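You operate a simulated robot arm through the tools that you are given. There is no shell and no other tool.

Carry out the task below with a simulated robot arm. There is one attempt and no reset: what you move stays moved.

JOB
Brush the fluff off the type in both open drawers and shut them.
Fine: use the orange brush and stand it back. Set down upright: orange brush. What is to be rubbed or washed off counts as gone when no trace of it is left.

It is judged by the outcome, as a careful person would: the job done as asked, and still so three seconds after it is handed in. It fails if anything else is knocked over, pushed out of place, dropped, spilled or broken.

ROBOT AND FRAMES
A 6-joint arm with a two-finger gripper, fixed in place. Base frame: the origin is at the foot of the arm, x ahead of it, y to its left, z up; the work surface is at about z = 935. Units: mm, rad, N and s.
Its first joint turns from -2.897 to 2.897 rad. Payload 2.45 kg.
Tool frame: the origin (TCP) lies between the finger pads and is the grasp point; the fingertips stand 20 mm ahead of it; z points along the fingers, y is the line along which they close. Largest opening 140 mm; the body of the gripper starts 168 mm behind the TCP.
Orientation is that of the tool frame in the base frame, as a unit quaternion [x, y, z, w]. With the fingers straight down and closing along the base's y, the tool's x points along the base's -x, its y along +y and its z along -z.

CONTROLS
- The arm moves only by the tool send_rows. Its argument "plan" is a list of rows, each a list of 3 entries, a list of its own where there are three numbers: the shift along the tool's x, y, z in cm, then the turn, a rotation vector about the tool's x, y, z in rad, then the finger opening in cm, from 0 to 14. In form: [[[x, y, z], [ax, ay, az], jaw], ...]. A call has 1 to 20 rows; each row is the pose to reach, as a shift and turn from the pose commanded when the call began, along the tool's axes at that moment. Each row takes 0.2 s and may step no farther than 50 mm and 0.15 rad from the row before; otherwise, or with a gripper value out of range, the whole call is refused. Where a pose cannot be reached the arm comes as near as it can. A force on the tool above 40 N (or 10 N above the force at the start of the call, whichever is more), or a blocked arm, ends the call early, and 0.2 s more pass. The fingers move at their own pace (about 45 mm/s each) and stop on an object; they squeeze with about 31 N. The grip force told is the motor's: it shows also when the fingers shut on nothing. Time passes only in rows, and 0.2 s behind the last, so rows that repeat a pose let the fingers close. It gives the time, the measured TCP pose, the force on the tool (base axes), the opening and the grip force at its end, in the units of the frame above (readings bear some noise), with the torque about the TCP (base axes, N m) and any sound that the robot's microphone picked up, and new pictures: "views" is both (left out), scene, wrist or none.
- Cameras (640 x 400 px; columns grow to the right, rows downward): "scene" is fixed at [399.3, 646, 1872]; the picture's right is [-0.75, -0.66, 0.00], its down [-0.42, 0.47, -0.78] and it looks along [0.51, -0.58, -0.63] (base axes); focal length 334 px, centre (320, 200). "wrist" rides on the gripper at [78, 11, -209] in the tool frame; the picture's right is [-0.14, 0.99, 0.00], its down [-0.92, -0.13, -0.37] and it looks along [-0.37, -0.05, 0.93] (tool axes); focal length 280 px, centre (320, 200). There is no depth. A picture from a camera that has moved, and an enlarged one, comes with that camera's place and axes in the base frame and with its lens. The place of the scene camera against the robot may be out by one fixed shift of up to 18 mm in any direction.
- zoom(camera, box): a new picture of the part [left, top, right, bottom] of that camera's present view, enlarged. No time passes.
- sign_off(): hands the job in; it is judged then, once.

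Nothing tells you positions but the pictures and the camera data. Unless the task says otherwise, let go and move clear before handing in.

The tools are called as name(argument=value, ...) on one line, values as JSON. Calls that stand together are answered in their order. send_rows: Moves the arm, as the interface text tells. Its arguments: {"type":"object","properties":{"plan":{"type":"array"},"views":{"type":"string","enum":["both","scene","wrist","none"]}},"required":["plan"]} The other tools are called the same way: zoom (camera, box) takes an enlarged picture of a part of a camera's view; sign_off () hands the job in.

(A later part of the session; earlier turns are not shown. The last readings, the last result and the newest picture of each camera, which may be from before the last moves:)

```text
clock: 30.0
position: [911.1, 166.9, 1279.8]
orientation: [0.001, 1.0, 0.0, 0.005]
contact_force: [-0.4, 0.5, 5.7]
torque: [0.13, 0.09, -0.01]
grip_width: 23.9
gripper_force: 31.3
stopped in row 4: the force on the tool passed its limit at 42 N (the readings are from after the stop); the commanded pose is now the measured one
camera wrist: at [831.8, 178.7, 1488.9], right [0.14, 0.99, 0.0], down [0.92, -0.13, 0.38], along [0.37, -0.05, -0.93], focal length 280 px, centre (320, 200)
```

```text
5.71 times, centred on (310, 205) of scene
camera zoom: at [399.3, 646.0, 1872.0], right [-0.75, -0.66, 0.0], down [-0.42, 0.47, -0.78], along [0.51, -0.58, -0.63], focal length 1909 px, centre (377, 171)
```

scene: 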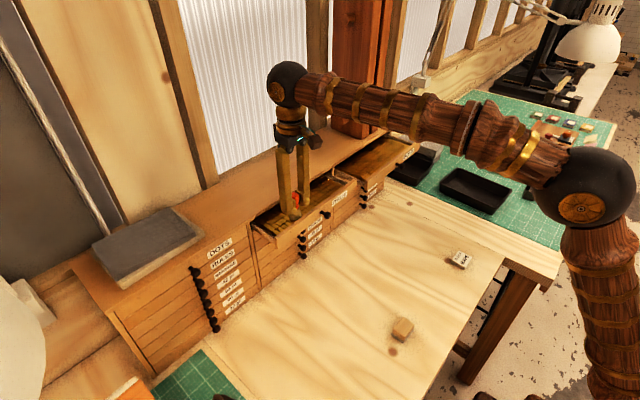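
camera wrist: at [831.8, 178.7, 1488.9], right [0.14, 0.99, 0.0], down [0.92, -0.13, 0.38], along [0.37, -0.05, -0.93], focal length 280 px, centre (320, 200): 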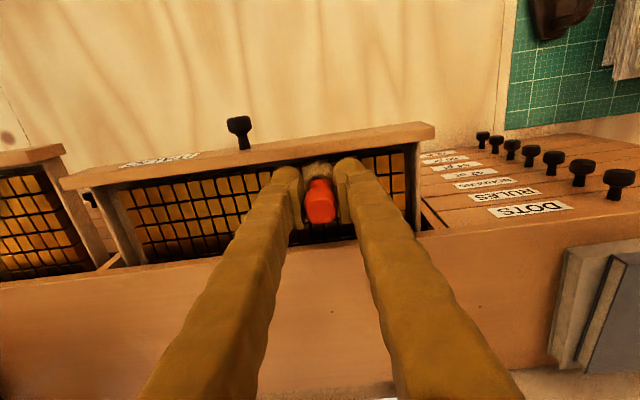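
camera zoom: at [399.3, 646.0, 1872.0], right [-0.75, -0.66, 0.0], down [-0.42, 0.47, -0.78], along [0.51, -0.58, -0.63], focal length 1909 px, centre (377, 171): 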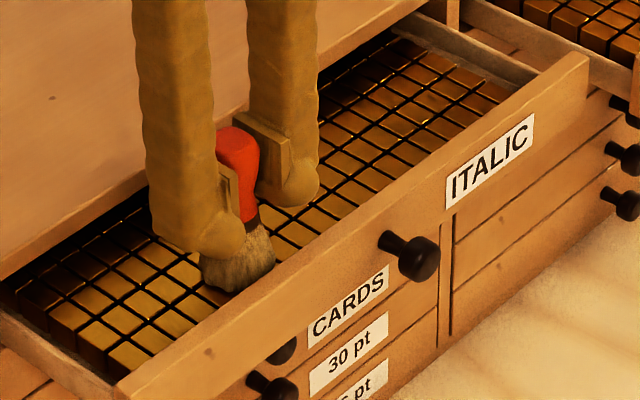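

The fluff looks gone where I can see, though friction slid the drawer in by about 25 mm. I'll lift the brush and move aside to inspect the whole type surface.

send_rows(plan=[[[0, 0, -2], [0, 0, 0], 1], [[0, 0, -6], [0, 0, 0], 1], [[0, 2, -10], [0, 0, 0], 1], [[0, 6, -12], [0, 0, 0], 1], [[0, 10, -12], [0, 0, 0], 1], [[0, 14, -12], [0, 0, 0], 1], [[0, 14, -12], [0, 0, 0], 1]])

zoom(camera="wrist", box=[60, 100, 300, 250])

zoom(camera="scene", box=[260, 170, 360, 240])

```text
clock: 31.6
position: [912.1, 306.3, 1399.5]
orientation: [0.001, 1.0, -0.001, 0.005]
contact_force: [0.5, 0.4, -1.5]
torque: [-0.04, 0.0, 0.0]
grip_width: 23.7
gripper_force: 31.0
camera wrist: at [832.7, 317.8, 1608.2], right [0.14, 0.99, 0.0], down [0.92, -0.13, 0.38], along [0.37, -0.05, -0.93], focal length 280 px, centre (320, 200)
```

scene: 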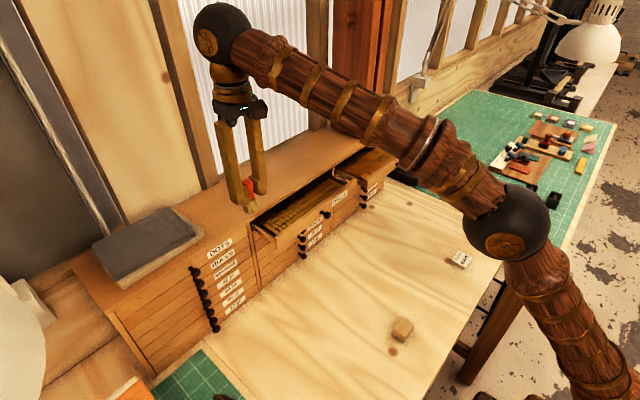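
wrist: 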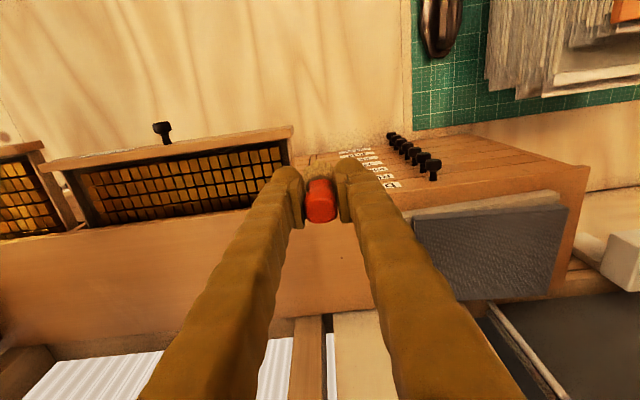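

```text
2.67 times, centred on (180, 175) of wrist
camera zoom: at [832.7, 317.8, 1608.2], right [0.14, 0.99, 0.0], down [0.92, -0.13, 0.38], along [0.37, -0.05, -0.93], focal length 748 px, centre (693, 267)
```

zoom: 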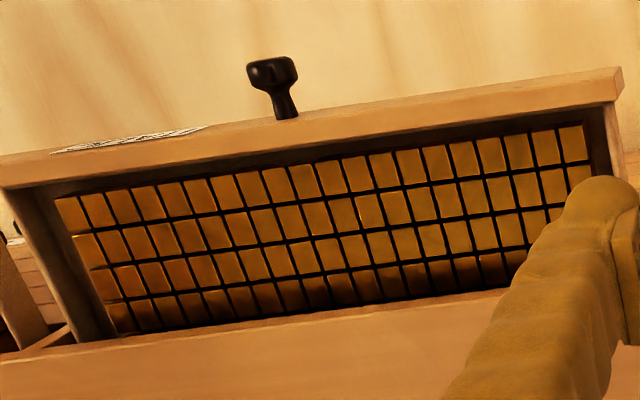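

```text
5.71 times, centred on (310, 205) of scene
camera zoom: at [399.3, 646.0, 1872.0], right [-0.75, -0.66, 0.0], down [-0.42, 0.47, -0.78], along [0.51, -0.58, -0.63], focal length 1909 px, centre (377, 171)
```

zoom: 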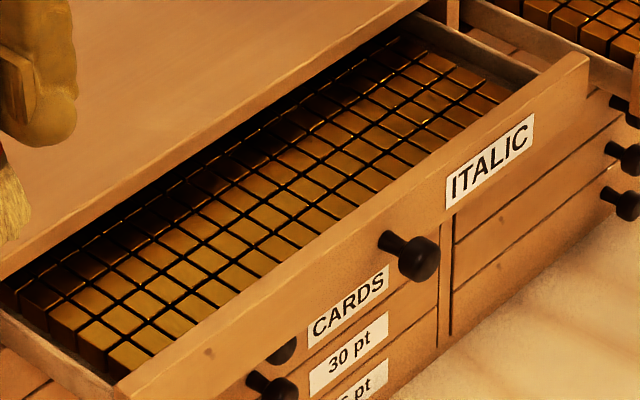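

zoom(camera="wrist", box=[120, 145, 220, 215])

zoom(camera="scene", box=[285, 185, 345, 225])

```text
5.71 times, centred on (170, 180) of wrist
camera zoom: at [832.7, 317.8, 1608.2], right [0.14, 0.99, 0.0], down [0.92, -0.13, 0.38], along [0.37, -0.05, -0.93], focal length 1602 px, centre (1177, 314)
```

zoom: 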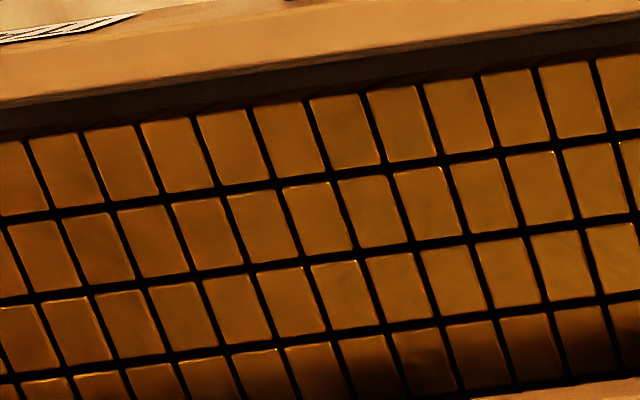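

```text
10.00 times, centred on (315, 205) of scene
camera zoom: at [399.3, 646.0, 1872.0], right [-0.75, -0.66, 0.0], down [-0.42, 0.47, -0.78], along [0.51, -0.58, -0.63], focal length 3341 px, centre (370, 150)
```

zoom: 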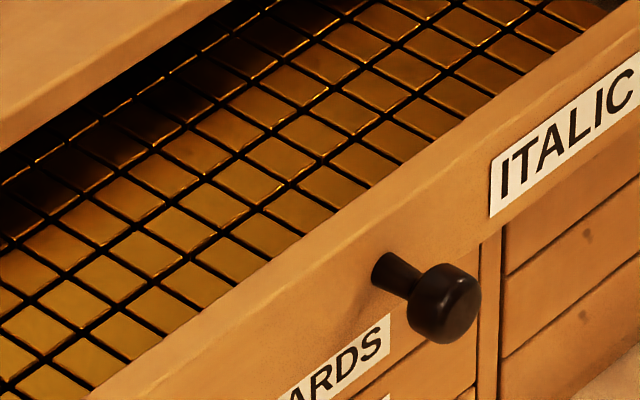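

ITALIC looks clean. To be sure about the deeper rows, I'll make one extra light pass farther back at x≈928 before moving on.

send_rows(plan=[[[-0.5, -4, 0], [0, 0, 0], 1], [[-1, -8, 0], [0, 0, 0], 1], [[-1.6, -12, 2], [0, 0, 0], 1], [[-1.6, -13.6, 6], [0, 0, 0], 1], [[-1.6, -13.6, 9.5], [0, 0, 0], 1], [[-1.6, -13.6, 11.3], [0, 0, 0], 1], [[-1.6, -13.6, 11.3], [0, 0, 0], 1]], views="wrist")

send_rows(plan=[[[0, 0, 0.15], [0, 0, 0], 1], [[0, 0, 0.3], [0, 0, 0], 1], [[0, 0, 0.3], [0, 0, 0], 1]], views="none")

```text
clock: 33.2
position: [928.6, 173.7, 1287.9]
orientation: [0.001, 1.0, -0.001, 0.005]
contact_force: [-0.2, 0.1, -0.5]
torque: [-0.02, 0.02, 0.01]
grip_width: 23.7
gripper_force: 30.8
camera wrist: at [848.4, 184.7, 1496.8], right [0.14, 0.99, 0.0], down [0.92, -0.13, 0.38], along [0.37, -0.05, -0.93], focal length 280 px, centre (320, 200)
```

wrist: 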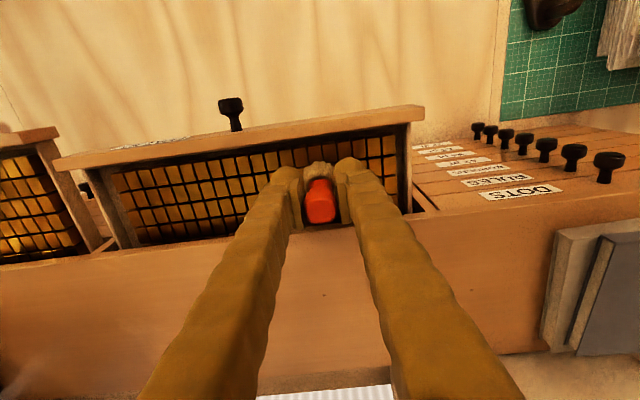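

```text
clock: 34.0
position: [927.5, 173.0, 1284.7]
orientation: [0.001, 1.0, -0.001, 0.005]
contact_force: [-0.3, 0.1, -0.8]
torque: [0.03, 0.0, 0.01]
grip_width: 23.5
gripper_force: 30.6
```

send_rows(plan=[[[0, 0, 0.15], [0, 0, 0], 1], [[0, 0, 0.3], [0, 0, 0], 1], [[0, 0, 0.3], [0, 0, 0], 1]], views="none")

send_rows(plan=[[[0, 0, 0.1], [0, 0, 0], 1], [[0, 0, 0.1], [0, 0, 0], 1]], views="none")

```text
clock: 34.8
position: [928.1, 172.5, 1280.3]
orientation: [0.0, 1.0, 0.0, 0.005]
contact_force: [0.0, 0.2, -0.3]
torque: [0.01, -0.04, -0.04]
grip_width: 23.7
gripper_force: 31.0
```

```text
clock: 35.4
position: [927.0, 173.0, 1279.5]
orientation: [0.001, 1.0, -0.001, 0.004]
contact_force: [0.5, 0.6, 3.2]
torque: [0.06, 0.03, -0.04]
grip_width: 23.7
gripper_force: 31.4
```

Contact is at 3 N. Sweeping in -y along this deeper row.

send_rows(plan=[[[0, -1.5, 0.03], [0, 0, 0], 1], [[0, -3, 0.03], [0, 0, 0], 1], [[0, -4.5, 0.03], [0, 0, 0], 1], [[0, -6, 0.03], [0, 0, 0], 1]], views="none")

send_rows(plan=[[[0, -1.5, 0.03], [0, 0, 0], 1], [[0, -3, 0.03], [0, 0, 0], 1], [[0, -4.5, 0.03], [0, 0, 0], 1], [[0, -6, 0.03], [0, 0, 0], 1], [[0, -7.5, 0.03], [0, 0, 0], 1], [[0, -9, 0.03], [0, 0, 0], 1]])

```text
clock: 36.4
position: [929.1, 112.8, 1280.0]
orientation: [0.0, 1.0, -0.001, 0.005]
contact_force: [0.2, 1.6, 13.3]
torque: [0.06, 0.16, -0.04]
grip_width: 23.7
gripper_force: 31.1
```

```text
clock: 37.8
position: [927.9, 20.7, 1279.3]
orientation: [0.001, 1.0, -0.001, 0.005]
contact_force: [-0.3, 4.2, 19.5]
torque: [0.06, 0.2, -0.03]
grip_width: 23.8
gripper_force: 31.8
camera wrist: at [847.4, 31.3, 1488.9], right [0.14, 0.99, 0.0], down [0.92, -0.13, 0.38], along [0.37, -0.05, -0.93], focal length 280 px, centre (320, 200)
```

scene: 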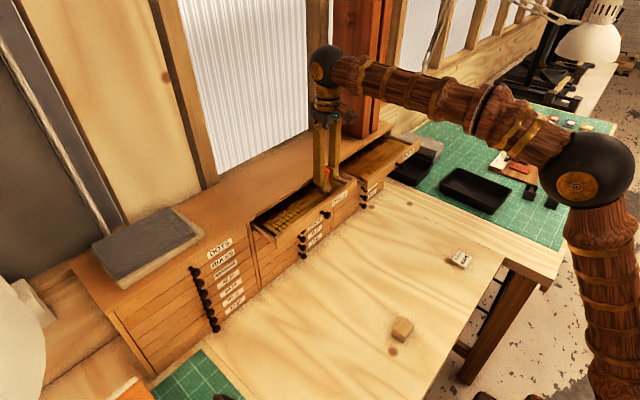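
wrist: 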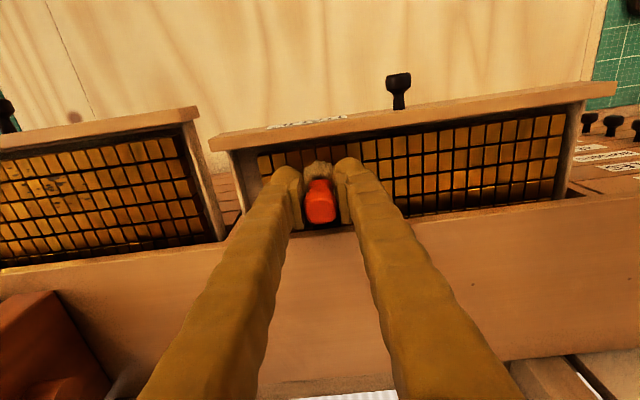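

ITALIC's deeper row is done. Now I'll lift and move over to the BOLD drawer, to the near edge of its fluff at about (888, -185).

send_rows(plan=[[[0, 0, -4], [0, 0, 0], 1], [[0, 0, -8], [0, 0, 0], 1], [[1.5, -4, -9], [0, 0, 0], 1], [[3, -8, -9], [0, 0, 0], 1], [[4, -12, -9], [0, 0, 0], 1], [[4, -16, -9], [0, 0, 0], 1], [[4, -20, -9], [0, 0, 0], 1], [[4, -20.6, -9], [0, 0, 0], 1], [[4, -20.6, -9], [0, 0, 0], 1]])

zoom(camera="wrist", box=[120, 100, 360, 250])

zoom(camera="scene", box=[320, 120, 440, 210])

```text
clock: 39.8
position: [886.7, -184.7, 1366.8]
orientation: [0.001, 1.0, -0.001, 0.004]
contact_force: [-0.4, 0.2, -0.5]
torque: [0.05, -0.01, 0.01]
grip_width: 23.7
gripper_force: 31.1
camera wrist: at [807.0, -173.5, 1576.2], right [0.14, 0.99, 0.0], down [0.92, -0.13, 0.38], along [0.37, -0.05, -0.93], focal length 280 px, centre (320, 200)
```

scene: 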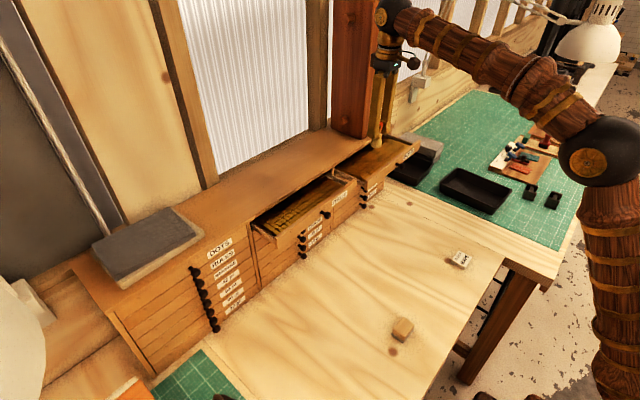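
wrist: 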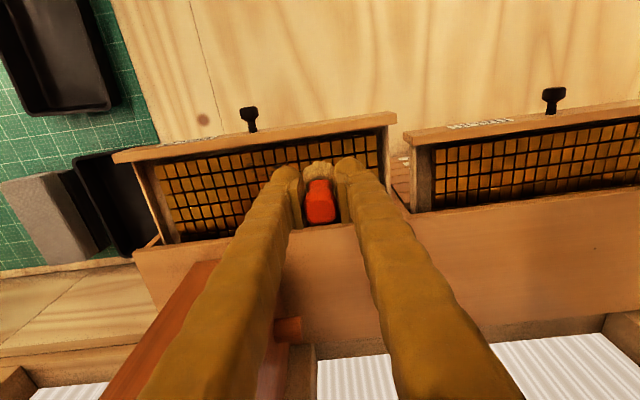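

```text
2.67 times, centred on (240, 175) of wrist
camera zoom: at [807.0, -173.5, 1576.2], right [0.14, 0.99, 0.0], down [0.92, -0.13, 0.38], along [0.37, -0.05, -0.93], focal length 748 px, centre (533, 267)
```

zoom: 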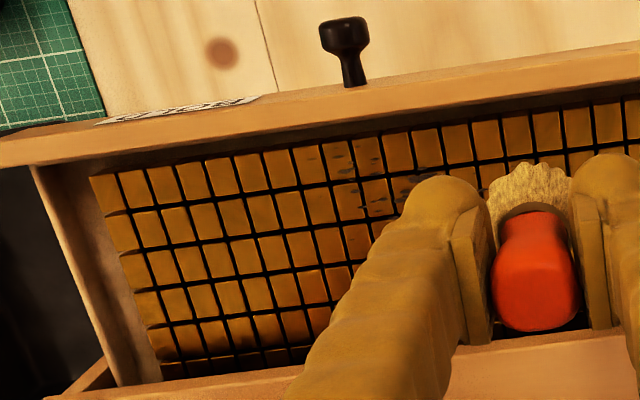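

```text
4.44 times, centred on (380, 165) of scene
camera zoom: at [399.3, 646.0, 1872.0], right [-0.75, -0.66, 0.0], down [-0.42, 0.47, -0.78], along [0.51, -0.58, -0.63], focal length 1485 px, centre (53, 356)
```

zoom: 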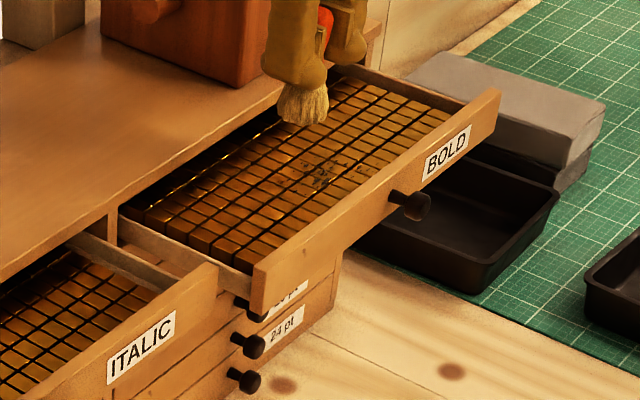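

BOLD's fluff spans about x 872–925, y -300 to -205, and the brush is above its near side. Descending to just above the type here.

send_rows(plan=[[[0, 0, 3.5], [0, 0, 0], 1], [[0, 0, 6.5], [0, 0, 0], 1], [[0, 0, 8.2], [0, 0, 0], 1], [[0, 0, 8.2], [0, 0, 0], 1]], views="none")

send_rows(plan=[[[0, 0, 0.15], [0, 0, 0], 1], [[0, 0, 0.3], [0, 0, 0], 1], [[0, 0, 0.3], [0, 0, 0], 1]], views="none")

```text
clock: 40.8
position: [886.3, -184.0, 1286.2]
orientation: [0.001, 1.0, 0.0, 0.005]
contact_force: [0.1, -0.3, -0.9]
torque: [0.0, 0.02, -0.02]
grip_width: 23.6
gripper_force: 30.9
```

```text
clock: 41.6
position: [886.4, -184.9, 1282.8]
orientation: [0.001, 1.0, -0.001, 0.004]
contact_force: [0.0, 0.0, 0.2]
torque: [0.0, 0.0, 0.01]
grip_width: 23.7
gripper_force: 31.0
```

send_rows(plan=[[[0, 0, 0.1], [0, 0, 0], 1], [[0, 0, 0.2], [0, 0, 0], 1], [[0, 0, 0.2], [0, 0, 0], 1]], views="none")

send_rows(plan=[[[0, 0, 0.1], [0, 0, 0], 1], [[0, 0, 0.1], [0, 0, 0], 1]], views="none")

```text
clock: 42.4
position: [885.8, -184.8, 1282.1]
orientation: [0.0, 1.0, 0.0, 0.005]
contact_force: [-0.7, -0.7, -0.5]
torque: [0.0, 0.0, -0.04]
grip_width: 23.7
gripper_force: 30.5
```

```text
clock: 43.0
position: [886.7, -184.1, 1280.5]
orientation: [0.001, 1.0, -0.001, 0.004]
contact_force: [-0.3, -0.2, -1.3]
torque: [-0.02, 0.01, 0.03]
grip_width: 23.7
gripper_force: 31.0
```

send_rows(plan=[[[0, 0, 0.1], [0, 0, 0], 1], [[0, 0, 0.1], [0, 0, 0], 1]], views="none")

send_rows(plan=[[[0, 0, 0.08], [0, 0, 0], 1], [[0, 0, 0.08], [0, 0, 0], 1]], views="none")

```text
clock: 43.6
position: [886.4, -184.2, 1279.2]
orientation: [0.001, 1.0, -0.001, 0.004]
contact_force: [-0.2, -2.3, 7.2]
torque: [-0.05, 0.08, 0.05]
grip_width: 23.6
gripper_force: 30.7
```

```text
clock: 44.2
position: [886.6, -184.5, 1279.5]
orientation: [0.0, 1.0, -0.001, 0.006]
contact_force: [-0.9, -1.5, 22.1]
torque: [-0.01, 0.24, 0.01]
grip_width: 23.8
gripper_force: 31.1
```

Contact is at 22 N. Stroking in -y across BOLD's fluff.

send_rows(plan=[[[0, -1.5, 0], [0, 0, 0], 1], [[0, -3, 0], [0, 0, 0], 1], [[0, -4.5, 0], [0, 0, 0], 1], [[0, -6, 0], [0, 0, 0], 1]], views="none")

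send_rows(plan=[[[0, -1.5, 0], [0, 0, 0], 1], [[0, -3, 0], [0, 0, 0], 1], [[0, -4.5, 0], [0, 0, 0], 1], [[0, -6, 0], [0, 0, 0], 1], [[0, -7.5, 0], [0, 0, 0], 1]])

zoom(camera="wrist", box=[280, 100, 520, 250])

zoom(camera="scene", box=[330, 125, 430, 195])

```text
clock: 45.2
position: [886.7, -244.2, 1278.6]
orientation: [0.0, 1.0, -0.001, 0.004]
contact_force: [0.0, 6.8, 24.0]
torque: [0.12, 0.05, -0.02]
grip_width: 23.6
gripper_force: 31.1
```

```text
clock: 46.4
position: [886.6, -319.6, 1279.0]
orientation: [0.001, 1.0, 0.0, 0.004]
contact_force: [0.3, 7.2, 29.5]
torque: [0.13, 0.07, -0.02]
grip_width: 23.6
gripper_force: 31.0
camera wrist: at [806.3, -309.4, 1488.8], right [0.14, 0.99, 0.0], down [0.92, -0.13, 0.38], along [0.37, -0.05, -0.93], focal length 280 px, centre (320, 200)
```

scene: 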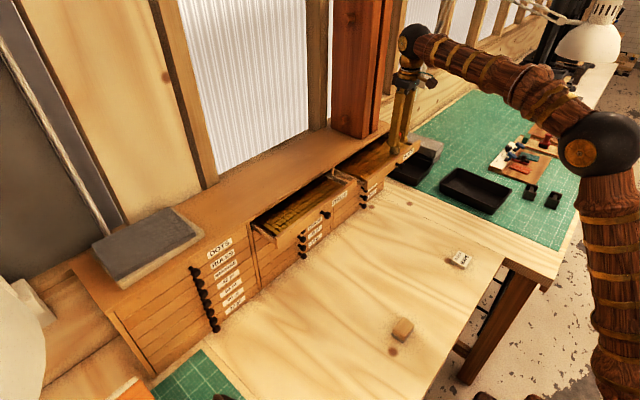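
wrist: 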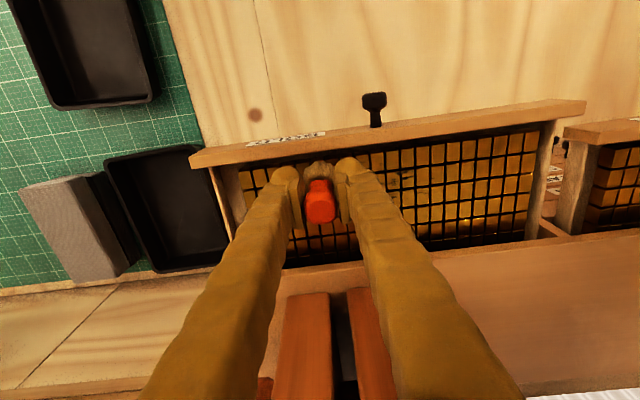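

```text
2.67 times, centred on (400, 175) of wrist
camera zoom: at [806.3, -309.4, 1488.8], right [0.14, 0.99, 0.0], down [0.92, -0.13, 0.38], along [0.37, -0.05, -0.93], focal length 748 px, centre (107, 267)
```

zoom: 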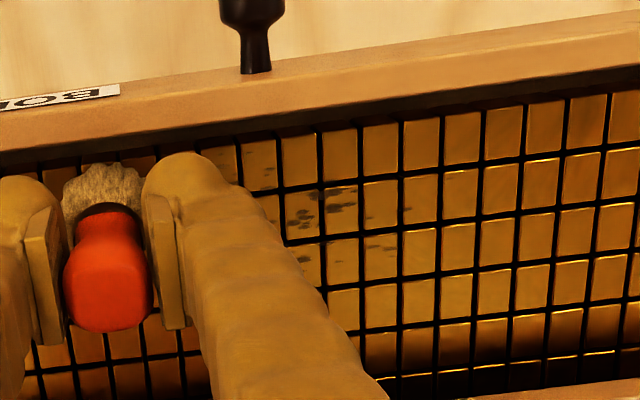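

```text
5.71 times, centred on (380, 160) of scene
camera zoom: at [399.3, 646.0, 1872.0], right [-0.75, -0.66, 0.0], down [-0.42, 0.47, -0.78], along [0.51, -0.58, -0.63], focal length 1909 px, centre (-23, 429)
```

zoom: 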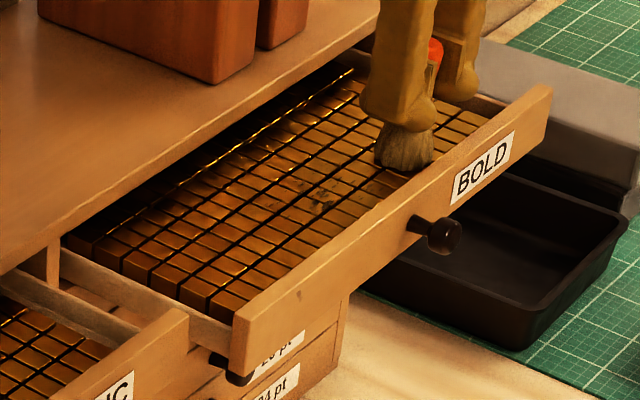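

The fluff is fading, and what remains is mainly in the second and third rows. I'll lift a little, shift to x≈908 without dragging the drawer, lower, and stroke in +y.

send_rows(plan=[[[0, 0, -0.6], [0, 0, 0], 1], [[-1.1, 0, -0.8], [0, 0, 0], 1], [[-2.2, 0, -0.8], [0, 0, 0], 1], [[-2.2, 0, -0.4], [0, 0, 0], 1], [[-2.2, 0, -0.15], [0, 0, 0], 1], [[-2.2, 0, -0.15], [0, 0, 0], 1]], views="none")

send_rows(plan=[[[0, 0, 0.1], [0, 0, 0], 1], [[0, 0, 0.1], [0, 0, 0], 1]], views="none")

```text
clock: 47.8
position: [908.7, -319.6, 1279.0]
orientation: [0.001, 1.0, 0.0, 0.004]
contact_force: [1.6, 0.1, -0.9]
torque: [0.02, -0.02, -0.01]
grip_width: 23.8
gripper_force: 30.9
```

```text
clock: 48.4
position: [908.4, -319.5, 1280.5]
orientation: [0.0, 1.0, 0.0, 0.005]
contact_force: [-0.5, -0.3, 5.3]
torque: [0.0, 0.16, 0.0]
grip_width: 23.8
gripper_force: 31.1
```

send_rows(plan=[[[0, 1.5, 0.03], [0, 0, 0], 1], [[0, 3, 0.03], [0, 0, 0], 1], [[0, 4.5, 0.03], [0, 0, 0], 1]], views="none")

send_rows(plan=[[[0, 1.5, 0], [0, 0, 0], 1], [[0, 3, 0], [0, 0, 0], 1], [[0, 4.5, 0], [0, 0, 0], 1]], views="none")

send_rows(plan=[[[0, 1.5, 0], [0, 0, 0], 1], [[0, 3, 0], [0, 0, 0], 1], [[0, 4.5, 0], [0, 0, 0], 1]])

zoom(camera="wrist", box=[100, 100, 340, 250])

zoom(camera="scene", box=[330, 125, 430, 195])

```text
clock: 49.2
position: [909.6, -275.5, 1279.1]
orientation: [0.001, 1.0, -0.001, 0.005]
contact_force: [1.2, -4.5, 20.9]
torque: [-0.1, 0.05, 0.02]
grip_width: 23.5
gripper_force: 31.4
```

```text
clock: 50.0
position: [909.6, -230.1, 1279.4]
orientation: [0.001, 1.0, -0.002, 0.005]
contact_force: [0.0, -8.0, 29.8]
torque: [-0.19, 0.16, 0.0]
grip_width: 23.6
gripper_force: 31.1
```

```text
clock: 50.8
position: [908.7, -184.8, 1279.5]
orientation: [0.001, 1.0, -0.001, 0.004]
contact_force: [0.0, -7.1, 27.4]
torque: [-0.06, 0.02, -0.04]
grip_width: 23.5
gripper_force: 31.3
camera wrist: at [830.0, -173.7, 1488.8], right [0.14, 0.99, 0.0], down [0.92, -0.13, 0.38], along [0.37, -0.05, -0.93], focal length 280 px, centre (320, 200)
```

scene: 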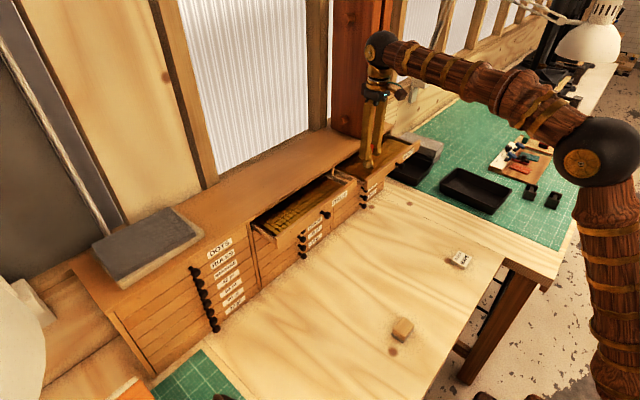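
wrist: 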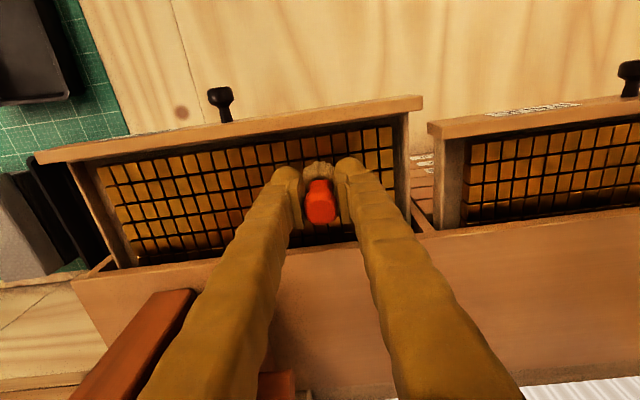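

```text
2.67 times, centred on (220, 175) of wrist
camera zoom: at [830.0, -173.7, 1488.8], right [0.14, 0.99, 0.0], down [0.92, -0.13, 0.38], along [0.37, -0.05, -0.93], focal length 748 px, centre (587, 267)
```

zoom: 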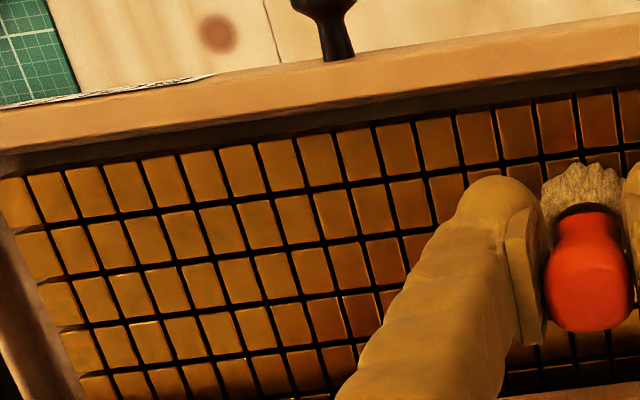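

```text
5.71 times, centred on (380, 160) of scene
camera zoom: at [399.3, 646.0, 1872.0], right [-0.75, -0.66, 0.0], down [-0.42, 0.47, -0.78], along [0.51, -0.58, -0.63], focal length 1909 px, centre (-23, 429)
```

zoom: 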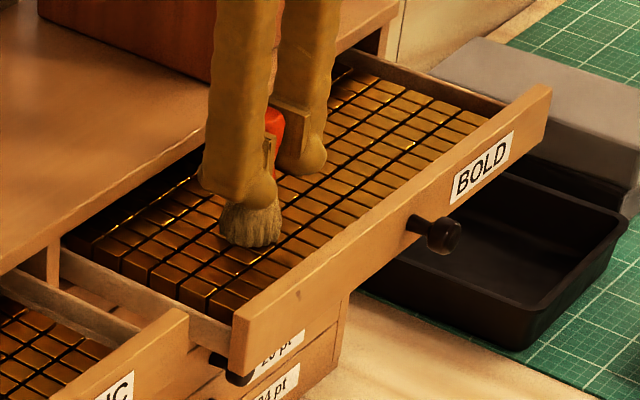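

BOLD now looks clean. I'll make two more insurance strokes, one deeper at x≈920 and one nearer at x≈896.

send_rows(plan=[[[0, 0, -0.6], [0, 0, 0], 1], [[-1.2, 0, -0.8], [0, 0, 0], 1], [[-1.2, 0, -0.4], [0, 0, 0], 1], [[-1.2, 0, -0.1], [0, 0, 0], 1], [[-1.2, 0, -0.05], [0, 0, 0], 1]], views="none")

send_rows(plan=[[[0, -1.5, 0], [0, 0, 0], 1], [[0, -3, 0], [0, 0, 0], 1], [[0, -4.5, 0], [0, 0, 0], 1], [[0, -6, 0], [0, 0, 0], 1]], views="none")

send_rows(plan=[[[0, -1.5, 0], [0, 0, 0], 1], [[0, -3, 0], [0, 0, 0], 1], [[0, -4.5, 0], [0, 0, 0], 1], [[0, -6, 0], [0, 0, 0], 1], [[0, -7, 0], [0, 0, 0], 1]], views="none")

```text
clock: 52.0
position: [921.8, -184.6, 1279.1]
orientation: [0.0, 1.0, 0.0, 0.004]
contact_force: [-0.3, 0.2, 0.4]
torque: [-0.04, 0.0, 0.01]
grip_width: 23.6
gripper_force: 31.6
```

```text
clock: 53.0
position: [919.8, -244.8, 1279.8]
orientation: [0.0, 1.0, -0.001, 0.005]
contact_force: [0.1, 5.4, 20.3]
torque: [0.13, 0.05, -0.01]
grip_width: 23.5
gripper_force: 30.7
```

```text
clock: 53.8
position: [920.2, -290.0, 1279.8]
orientation: [0.0, 1.0, -0.001, 0.006]
contact_force: [0.5, -2.0, 8.9]
torque: [-0.18, 0.11, -0.02]
grip_width: 23.6
gripper_force: 31.1
stopped in row 4: the force on the tool passed its limit at 42 N (the readings are from after the stop); the commanded pose is now the measured one
```

send_rows(plan=[[[0, 0, -0.6], [0, 0, 0], 1], [[1.2, -1, -0.8], [0, 0, 0], 1], [[2.4, -2, -0.8], [0, 0, 0], 1], [[2.4, -2, -0.4], [0, 0, 0], 1], [[2.4, -2, -0.05], [0, 0, 0], 1], [[2.4, -2, 0], [0, 0, 0], 1]], views="none")

send_rows(plan=[[[0, 1.5, 0.02], [0, 0, 0], 1], [[0, 3, 0.02], [0, 0, 0], 1], [[0, 4.5, 0.02], [0, 0, 0], 1], [[0, 6, 0.02], [0, 0, 0], 1]], views="none")

send_rows(plan=[[[0, 1.5, 0], [0, 0, 0], 1], [[0, 3, 0], [0, 0, 0], 1], [[0, 4.5, 0], [0, 0, 0], 1], [[0, 6, 0], [0, 0, 0], 1], [[0, 7, 0], [0, 0, 0], 1]], views="none")

```text
clock: 55.2
position: [895.4, -309.3, 1280.8]
orientation: [0.0, 1.0, -0.001, 0.006]
contact_force: [0.2, -4.0, 11.6]
torque: [-0.2, 0.15, 0.03]
grip_width: 23.7
gripper_force: 31.6
```

```text
clock: 56.2
position: [895.8, -250.9, 1279.7]
orientation: [0.0, 1.0, -0.001, 0.006]
contact_force: [0.0, -4.4, 19.7]
torque: [-0.09, 0.14, 0.03]
grip_width: 23.8
gripper_force: 31.2
```

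```text
clock: 57.4
position: [896.8, -181.3, 1278.9]
orientation: [0.0, 1.0, -0.001, 0.007]
contact_force: [-0.6, -10.8, 36.4]
torque: [-0.23, 0.15, 0.02]
grip_width: 23.8
gripper_force: 31.0
```

Those strokes kept good pressure. I'll lift now and inspect both drawers.

send_rows(plan=[[[0, 0, -3], [0, 0, 0], 1], [[0, 0, -7], [0, 0, 0], 1], [[0, 0, -11.5], [0, 0, 0], 1], [[2, 2, -13.5], [0, 0, 0], 1], [[5, 5, -14], [0, 0, 0], 1], [[8, 8, -14], [0, 0, 0], 1], [[10, 11, -14], [0, 0, 0], 1], [[10, 13, -14], [0, 0, 0], 1], [[10, 13, -14], [0, 0, 0], 1]])

zoom(camera="wrist", box=[70, 170, 260, 290])

zoom(camera="scene", box=[330, 130, 420, 190])

zoom(camera="scene", box=[260, 170, 360, 240])

```text
clock: 59.4
position: [794.8, -49.9, 1416.7]
orientation: [0.001, 1.0, -0.001, 0.006]
contact_force: [-0.4, 0.0, -0.7]
torque: [0.03, 0.0, -0.02]
grip_width: 23.9
gripper_force: 30.9
camera wrist: at [714.1, -38.2, 1625.7], right [0.14, 0.99, 0.0], down [0.92, -0.13, 0.38], along [0.37, -0.05, -0.93], focal length 280 px, centre (320, 200)
```

scene: 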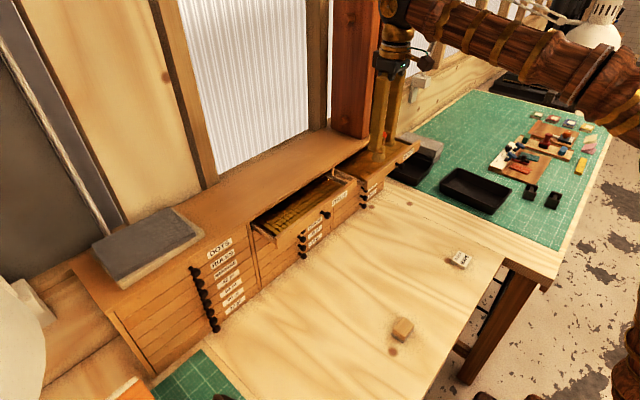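
wrist: 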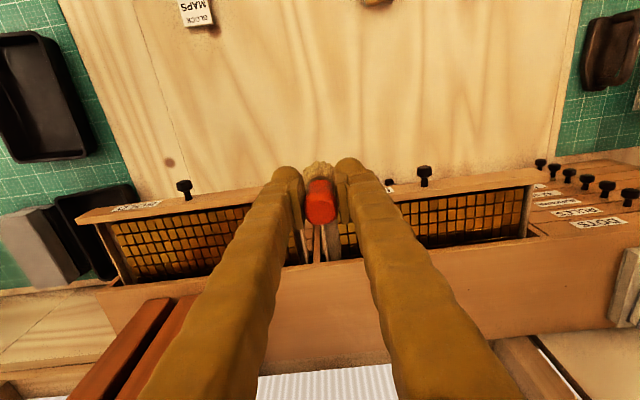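

```text
3.33 times, centred on (165, 230) of wrist
camera zoom: at [714.1, -38.2, 1625.7], right [0.14, 0.99, 0.0], down [0.92, -0.13, 0.38], along [0.37, -0.05, -0.93], focal length 935 px, centre (837, 100)
```

zoom: 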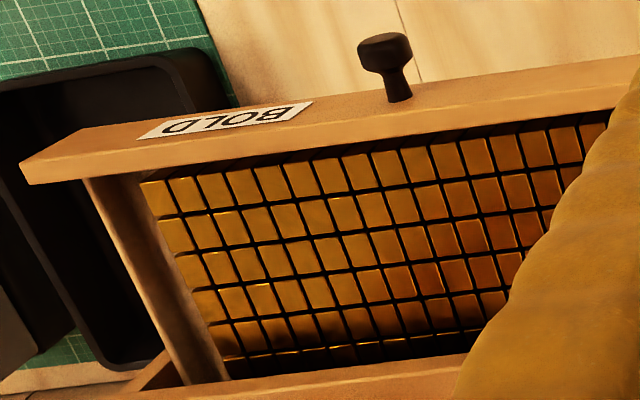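

```text
6.67 times, centred on (375, 160) of scene
camera zoom: at [399.3, 646.0, 1872.0], right [-0.75, -0.66, 0.0], down [-0.42, 0.47, -0.78], along [0.51, -0.58, -0.63], focal length 2227 px, centre (-47, 467)
```

zoom: 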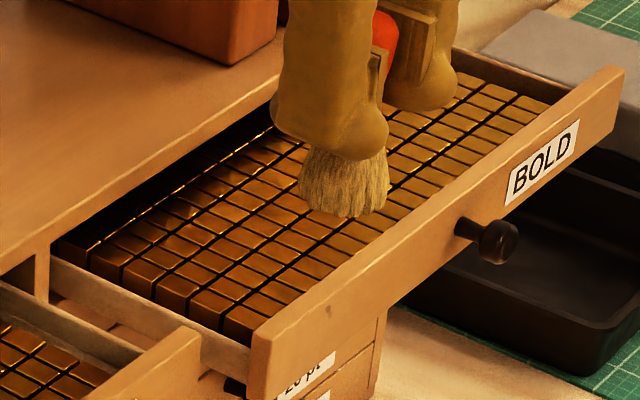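

```text
5.71 times, centred on (310, 205) of scene
camera zoom: at [399.3, 646.0, 1872.0], right [-0.75, -0.66, 0.0], down [-0.42, 0.47, -0.78], along [0.51, -0.58, -0.63], focal length 1909 px, centre (377, 171)
```

zoom: 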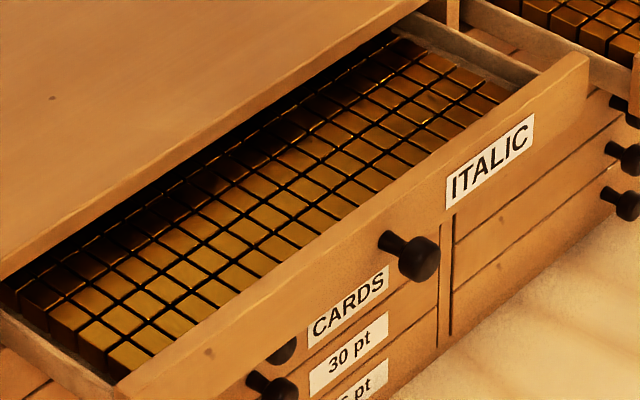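

Both cases look clean. Now I'll carry the brush back over its original spot near (580, -78).

send_rows(plan=[[[4, -0.5, 0], [0, 0, 0], 1], [[8, -1, 0], [0, 0, 0], 1], [[12, -1.5, 0], [0, 0, 0], 1], [[16, -2, 0], [0, 0, 0], 1], [[20, -2.7, 2], [0, 0, 0], 1], [[21.5, -2.7, 6], [0, 0, 0], 1], [[21.5, -2.7, 10.5], [0, 0, 0], 1], [[21.5, -2.7, 15], [0, 0, 0], 1], [[21.5, -2.7, 19.5], [0, 0, 0], 1], [[21.5, -2.7, 24], [0, 0, 0], 1], [[21.5, -2.7, 28.5], [0, 0, 0], 1], [[21.5, -2.7, 33], [0, 0, 0], 1], [[21.5, -2.7, 36], [0, 0, 0], 1], [[21.5, -2.7, 38], [0, 0, 0], 1], [[21.5, -2.7, 39], [0, 0, 0], 1], [[21.5, -2.7, 39], [0, 0, 0], 1]])

zoom(camera="scene", box=[390, 240, 470, 310])

zoom(camera="wrist", box=[240, 120, 400, 240])

```text
clock: 62.8
position: [583.4, -78.5, 1022.9]
orientation: [0.0, 1.0, -0.001, 0.005]
contact_force: [0.0, -0.3, 0.3]
torque: [0.0, 0.01, 0.0]
grip_width: 23.8
gripper_force: 30.9
camera wrist: at [504.3, -67.1, 1232.5], right [0.14, 0.99, 0.0], down [0.92, -0.13, 0.38], along [0.38, -0.05, -0.93], focal length 280 px, centre (320, 200)
```

scene: 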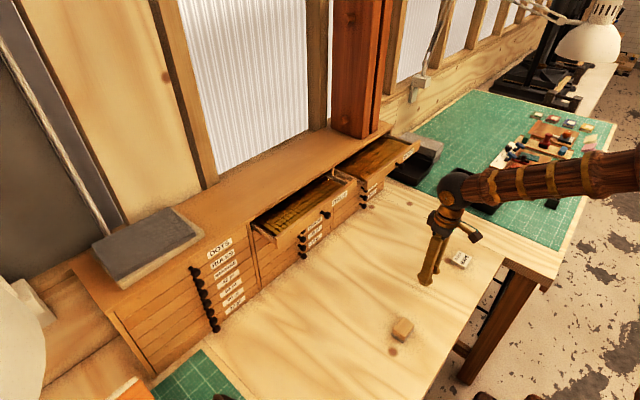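
wrist: 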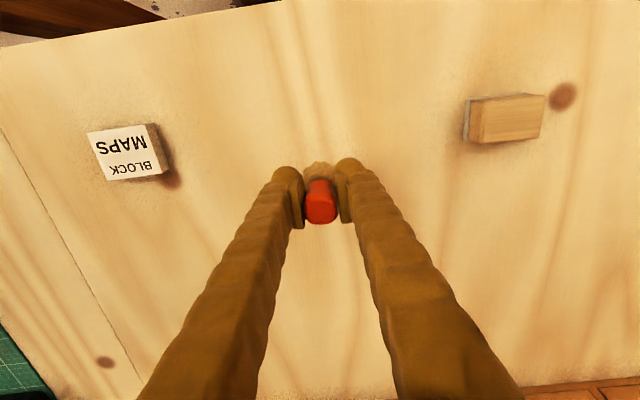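

```text
5.71 times, centred on (430, 275) of scene
camera zoom: at [399.3, 646.0, 1872.0], right [-0.75, -0.66, 0.0], down [-0.42, 0.47, -0.78], along [0.51, -0.58, -0.63], focal length 1909 px, centre (-309, -229)
```

zoom: 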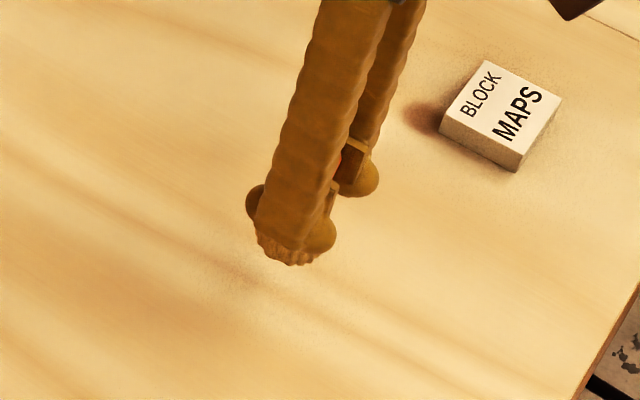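

```text
3.33 times, centred on (320, 180) of wrist
camera zoom: at [504.3, -67.1, 1232.5], right [0.14, 0.99, 0.0], down [0.92, -0.13, 0.38], along [0.38, -0.05, -0.93], focal length 935 px, centre (320, 267)
```

zoom: 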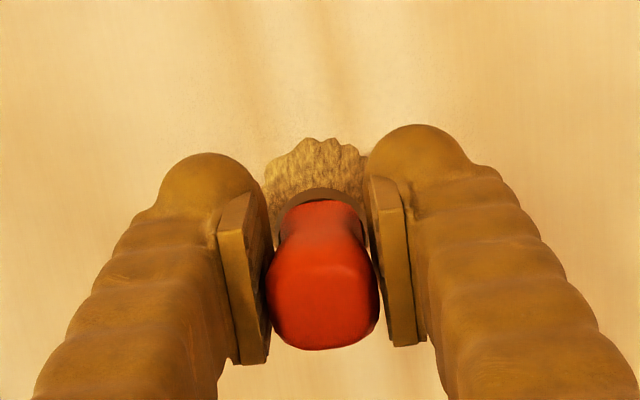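

The brush is back above its spot. I'll lower it in small steps until it touches the bench.

send_rows(plan=[[[0.3, 0, 1.2], [0, 0, 0], 1], [[0.3, 0, 2.4], [0, 0, 0], 1], [[0.3, 0, 2.8], [0, 0, 0], 1], [[0.3, 0, 2.8], [0, 0, 0], 1]], views="none")

send_rows(plan=[[[0, 0, 0.2], [0, 0, 0], 1], [[0, 0, 0.2], [0, 0, 0], 1]], views="none")

send_rows(plan=[[[0, 0, 0.15], [0, 0, 0], 1], [[0, 0, 0.15], [0, 0, 0], 1]], views="none")

```text
clock: 63.8
position: [581.6, -76.3, 996.5]
orientation: [0.001, 1.0, -0.001, 0.005]
contact_force: [-0.2, -1.0, -0.8]
torque: [0.0, 0.01, -0.05]
grip_width: 23.9
gripper_force: 31.0
```

```text
clock: 64.4
position: [581.4, -77.0, 994.0]
orientation: [0.001, 1.0, 0.0, 0.006]
contact_force: [-0.6, -0.1, -0.1]
torque: [0.0, 0.01, -0.04]
grip_width: 23.5
gripper_force: 30.4
```

```text
clock: 65.0
position: [582.0, -77.4, 993.5]
orientation: [0.001, 1.0, -0.001, 0.006]
contact_force: [-0.8, 0.0, -0.6]
torque: [-0.02, -0.03, 0.01]
grip_width: 23.6
gripper_force: 30.9
```

send_rows(plan=[[[0, 0, 0.15], [0, 0, 0], 1], [[0, 0, 0.15], [0, 0, 0], 1]], views="none")

send_rows(plan=[[[0, 0, 0.15], [0, 0, 0], 1], [[0, 0, 0.15], [0, 0, 0], 1]], views="wrist")

zoom(camera="scene", box=[390, 240, 470, 310])

```text
clock: 65.6
position: [582.7, -77.6, 992.4]
orientation: [0.001, 1.0, 0.0, 0.006]
contact_force: [-1.0, 0.1, 9.9]
torque: [0.03, 0.17, 0.01]
grip_width: 23.5
gripper_force: 30.8
```

```text
clock: 66.3
position: [582.3, -76.3, 992.0]
orientation: [0.001, 1.0, 0.0, 0.006]
contact_force: [-2.0, 1.2, 10.9]
torque: [0.06, 0.3, -0.04]
grip_width: 23.5
gripper_force: 30.9
stopped in row 2: the force on the tool passed its limit at 41 N (the readings are from after the stop); the commanded pose is now the measured one
camera wrist: at [501.6, -66.0, 1200.9], right [0.14, 0.99, 0.0], down [0.92, -0.13, 0.38], along [0.38, -0.05, -0.92], focal length 280 px, centre (320, 200)
```

wrist: 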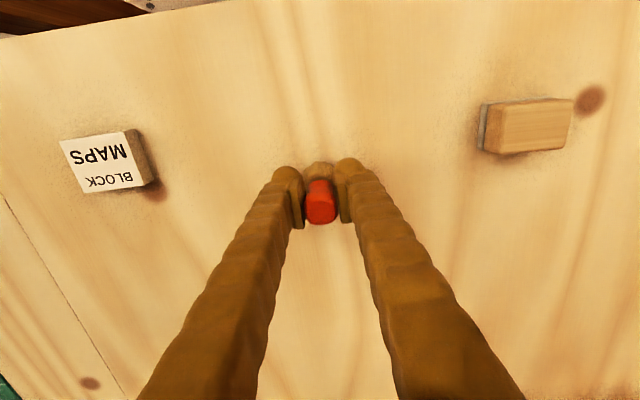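

```text
5.71 times, centred on (430, 275) of scene
camera zoom: at [399.3, 646.0, 1872.0], right [-0.75, -0.66, 0.0], down [-0.42, 0.47, -0.78], along [0.51, -0.58, -0.63], focal length 1909 px, centre (-309, -229)
```

zoom: 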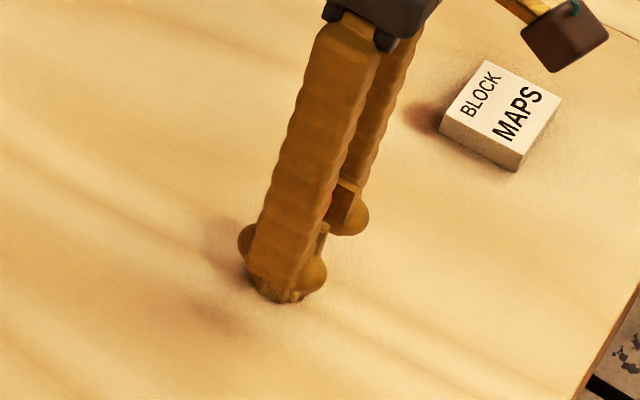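

It's touching, but the torque shows the bristles bear on their near edge because the tool leans about 0.012 rad. I'll lift slightly, square the tool up, and touch down again.

send_rows(plan=[[[0, 0, -0.1], [0, 0, 0], 1], [[0, 0, -0.1], [0, 0.013, 0], 1], [[0, 0, -0.1], [0, 0.013, 0], 1]], views="none")

send_rows(plan=[[[0, 0, 0.07], [0, 0, 0], 1], [[0, 0, 0.07], [0, 0, 0], 1]], views="none")

```text
clock: 67.1
position: [582.5, -76.5, 993.4]
orientation: [0.001, 1.0, -0.001, 0.001]
contact_force: [0.0, -0.4, -0.6]
torque: [-0.01, 0.0, 0.04]
grip_width: 23.9
gripper_force: 31.0
```

```text
clock: 67.7
position: [582.3, -77.4, 991.8]
orientation: [0.001, 1.0, -0.002, 0.0]
contact_force: [-1.5, 0.6, 6.2]
torque: [0.05, -0.1, 0.02]
grip_width: 23.5
gripper_force: 31.4
```

The bristles are nearly flat on the bench at 6 N, so I'll open the fingers gently.

send_rows(plan=[[[0, 0, 0], [0, 0, 0], 2.6], [[0, 0, 0], [0, 0, 0], 3], [[0, 0, 0], [0, 0, 0], 4], [[0, 0, 0], [0, 0, 0], 6], [[0, 0, 0], [0, 0, 0], 8], [[0, 0, 0], [0, 0, 0], 8]])

zoom(camera="scene", box=[390, 240, 470, 310])

```text
clock: 69.1
position: [582.6, -76.8, 991.7]
orientation: [0.001, 1.0, -0.001, 0.0]
contact_force: [-0.2, -0.7, -0.5]
torque: [0.02, 0.01, 0.0]
grip_width: 80.0
gripper_force: 0.1
camera wrist: at [504.6, -66.0, 1201.9], right [0.14, 0.99, 0.0], down [0.92, -0.13, 0.37], along [0.37, -0.05, -0.93], focal length 280 px, centre (320, 200)
```

scene: 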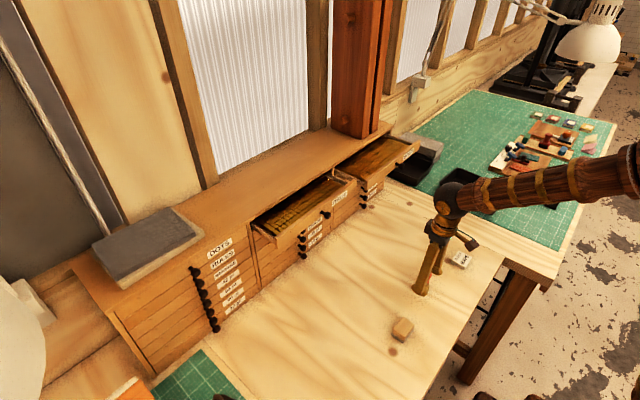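
wrist: 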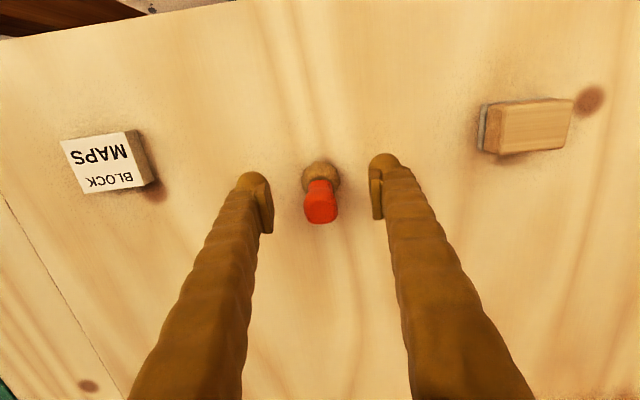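

```text
5.71 times, centred on (430, 275) of scene
camera zoom: at [399.3, 646.0, 1872.0], right [-0.75, -0.66, 0.0], down [-0.42, 0.47, -0.78], along [0.51, -0.58, -0.63], focal length 1909 px, centre (-309, -229)
```

zoom: 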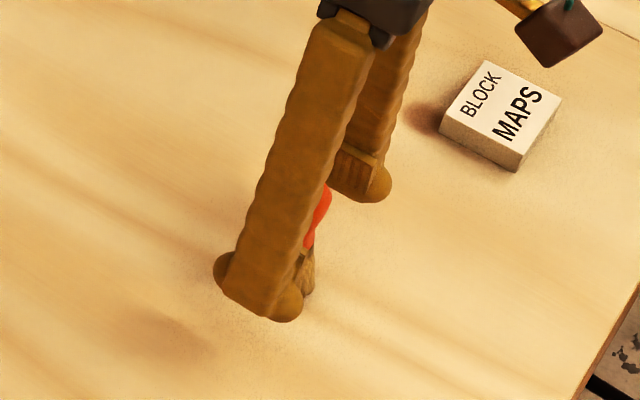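

The brush stands upright on its spot. I'll lift straight off, close the fingers and go to the front of the BOLD knob, whose tip is about (821, -260, 1222).

send_rows(plan=[[[0, 0, -3], [0, 0, 0], 8], [[0, 0, -7.5], [0, 0, 0], 8], [[0, 0, -12], [0, 0, 0], 8], [[0, 0, -16.5], [0, 0, 0], 8], [[0, 0, -21], [0, 0, 0], 6], [[0, 0, -25.5], [0, 0, 0], 4], [[0, 0, -30], [0, 0, 0], 2], [[0, -2, -33.5], [0, 0, 0], 0], [[-2, -5, -35.5], [0, 0, 0], 0], [[-5, -8, -36], [0, 0, 0], 0], [[-8, -11, -36], [0, 0, 0], 0], [[-11, -14, -36], [0, 0, 0], 0], [[-14, -17, -36], [0, 0, 0], 0], [[-17, -18.3, -36], [0, 0, 0], 0], [[-17, -18.3, -36], [0, 0, 0], 0]])

zoom(camera="scene", box=[390, 240, 470, 310])

```text
clock: 72.3
position: [747.6, -261.1, 1352.9]
orientation: [0.0, 1.0, -0.002, 0.0]
contact_force: [-0.2, -0.3, 0.4]
torque: [-0.01, -0.05, -0.06]
grip_width: 0.1
gripper_force: 29.0
camera wrist: at [669.4, -248.8, 1562.5], right [0.14, 0.99, 0.0], down [0.92, -0.13, 0.37], along [0.36, -0.05, -0.93], focal length 280 px, centre (320, 200)
```

scene: 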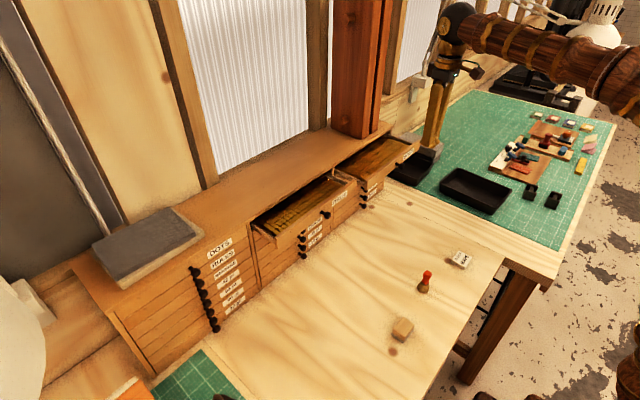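
wrist: 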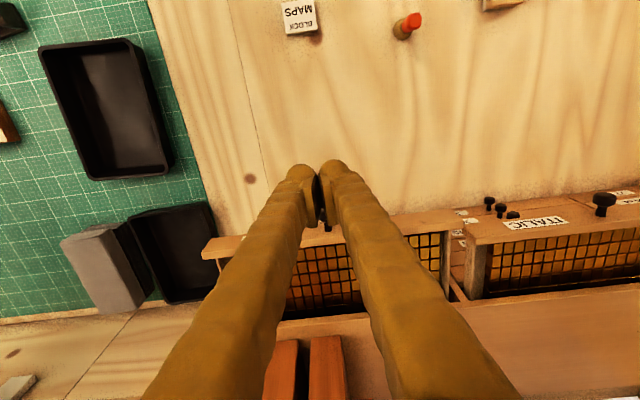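

```text
5.71 times, centred on (430, 275) of scene
camera zoom: at [399.3, 646.0, 1872.0], right [-0.75, -0.66, 0.0], down [-0.42, 0.47, -0.78], along [0.51, -0.58, -0.63], focal length 1909 px, centre (-309, -229)
```

zoom: 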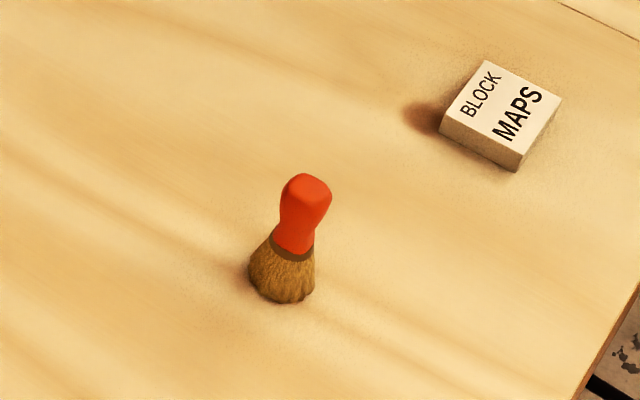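

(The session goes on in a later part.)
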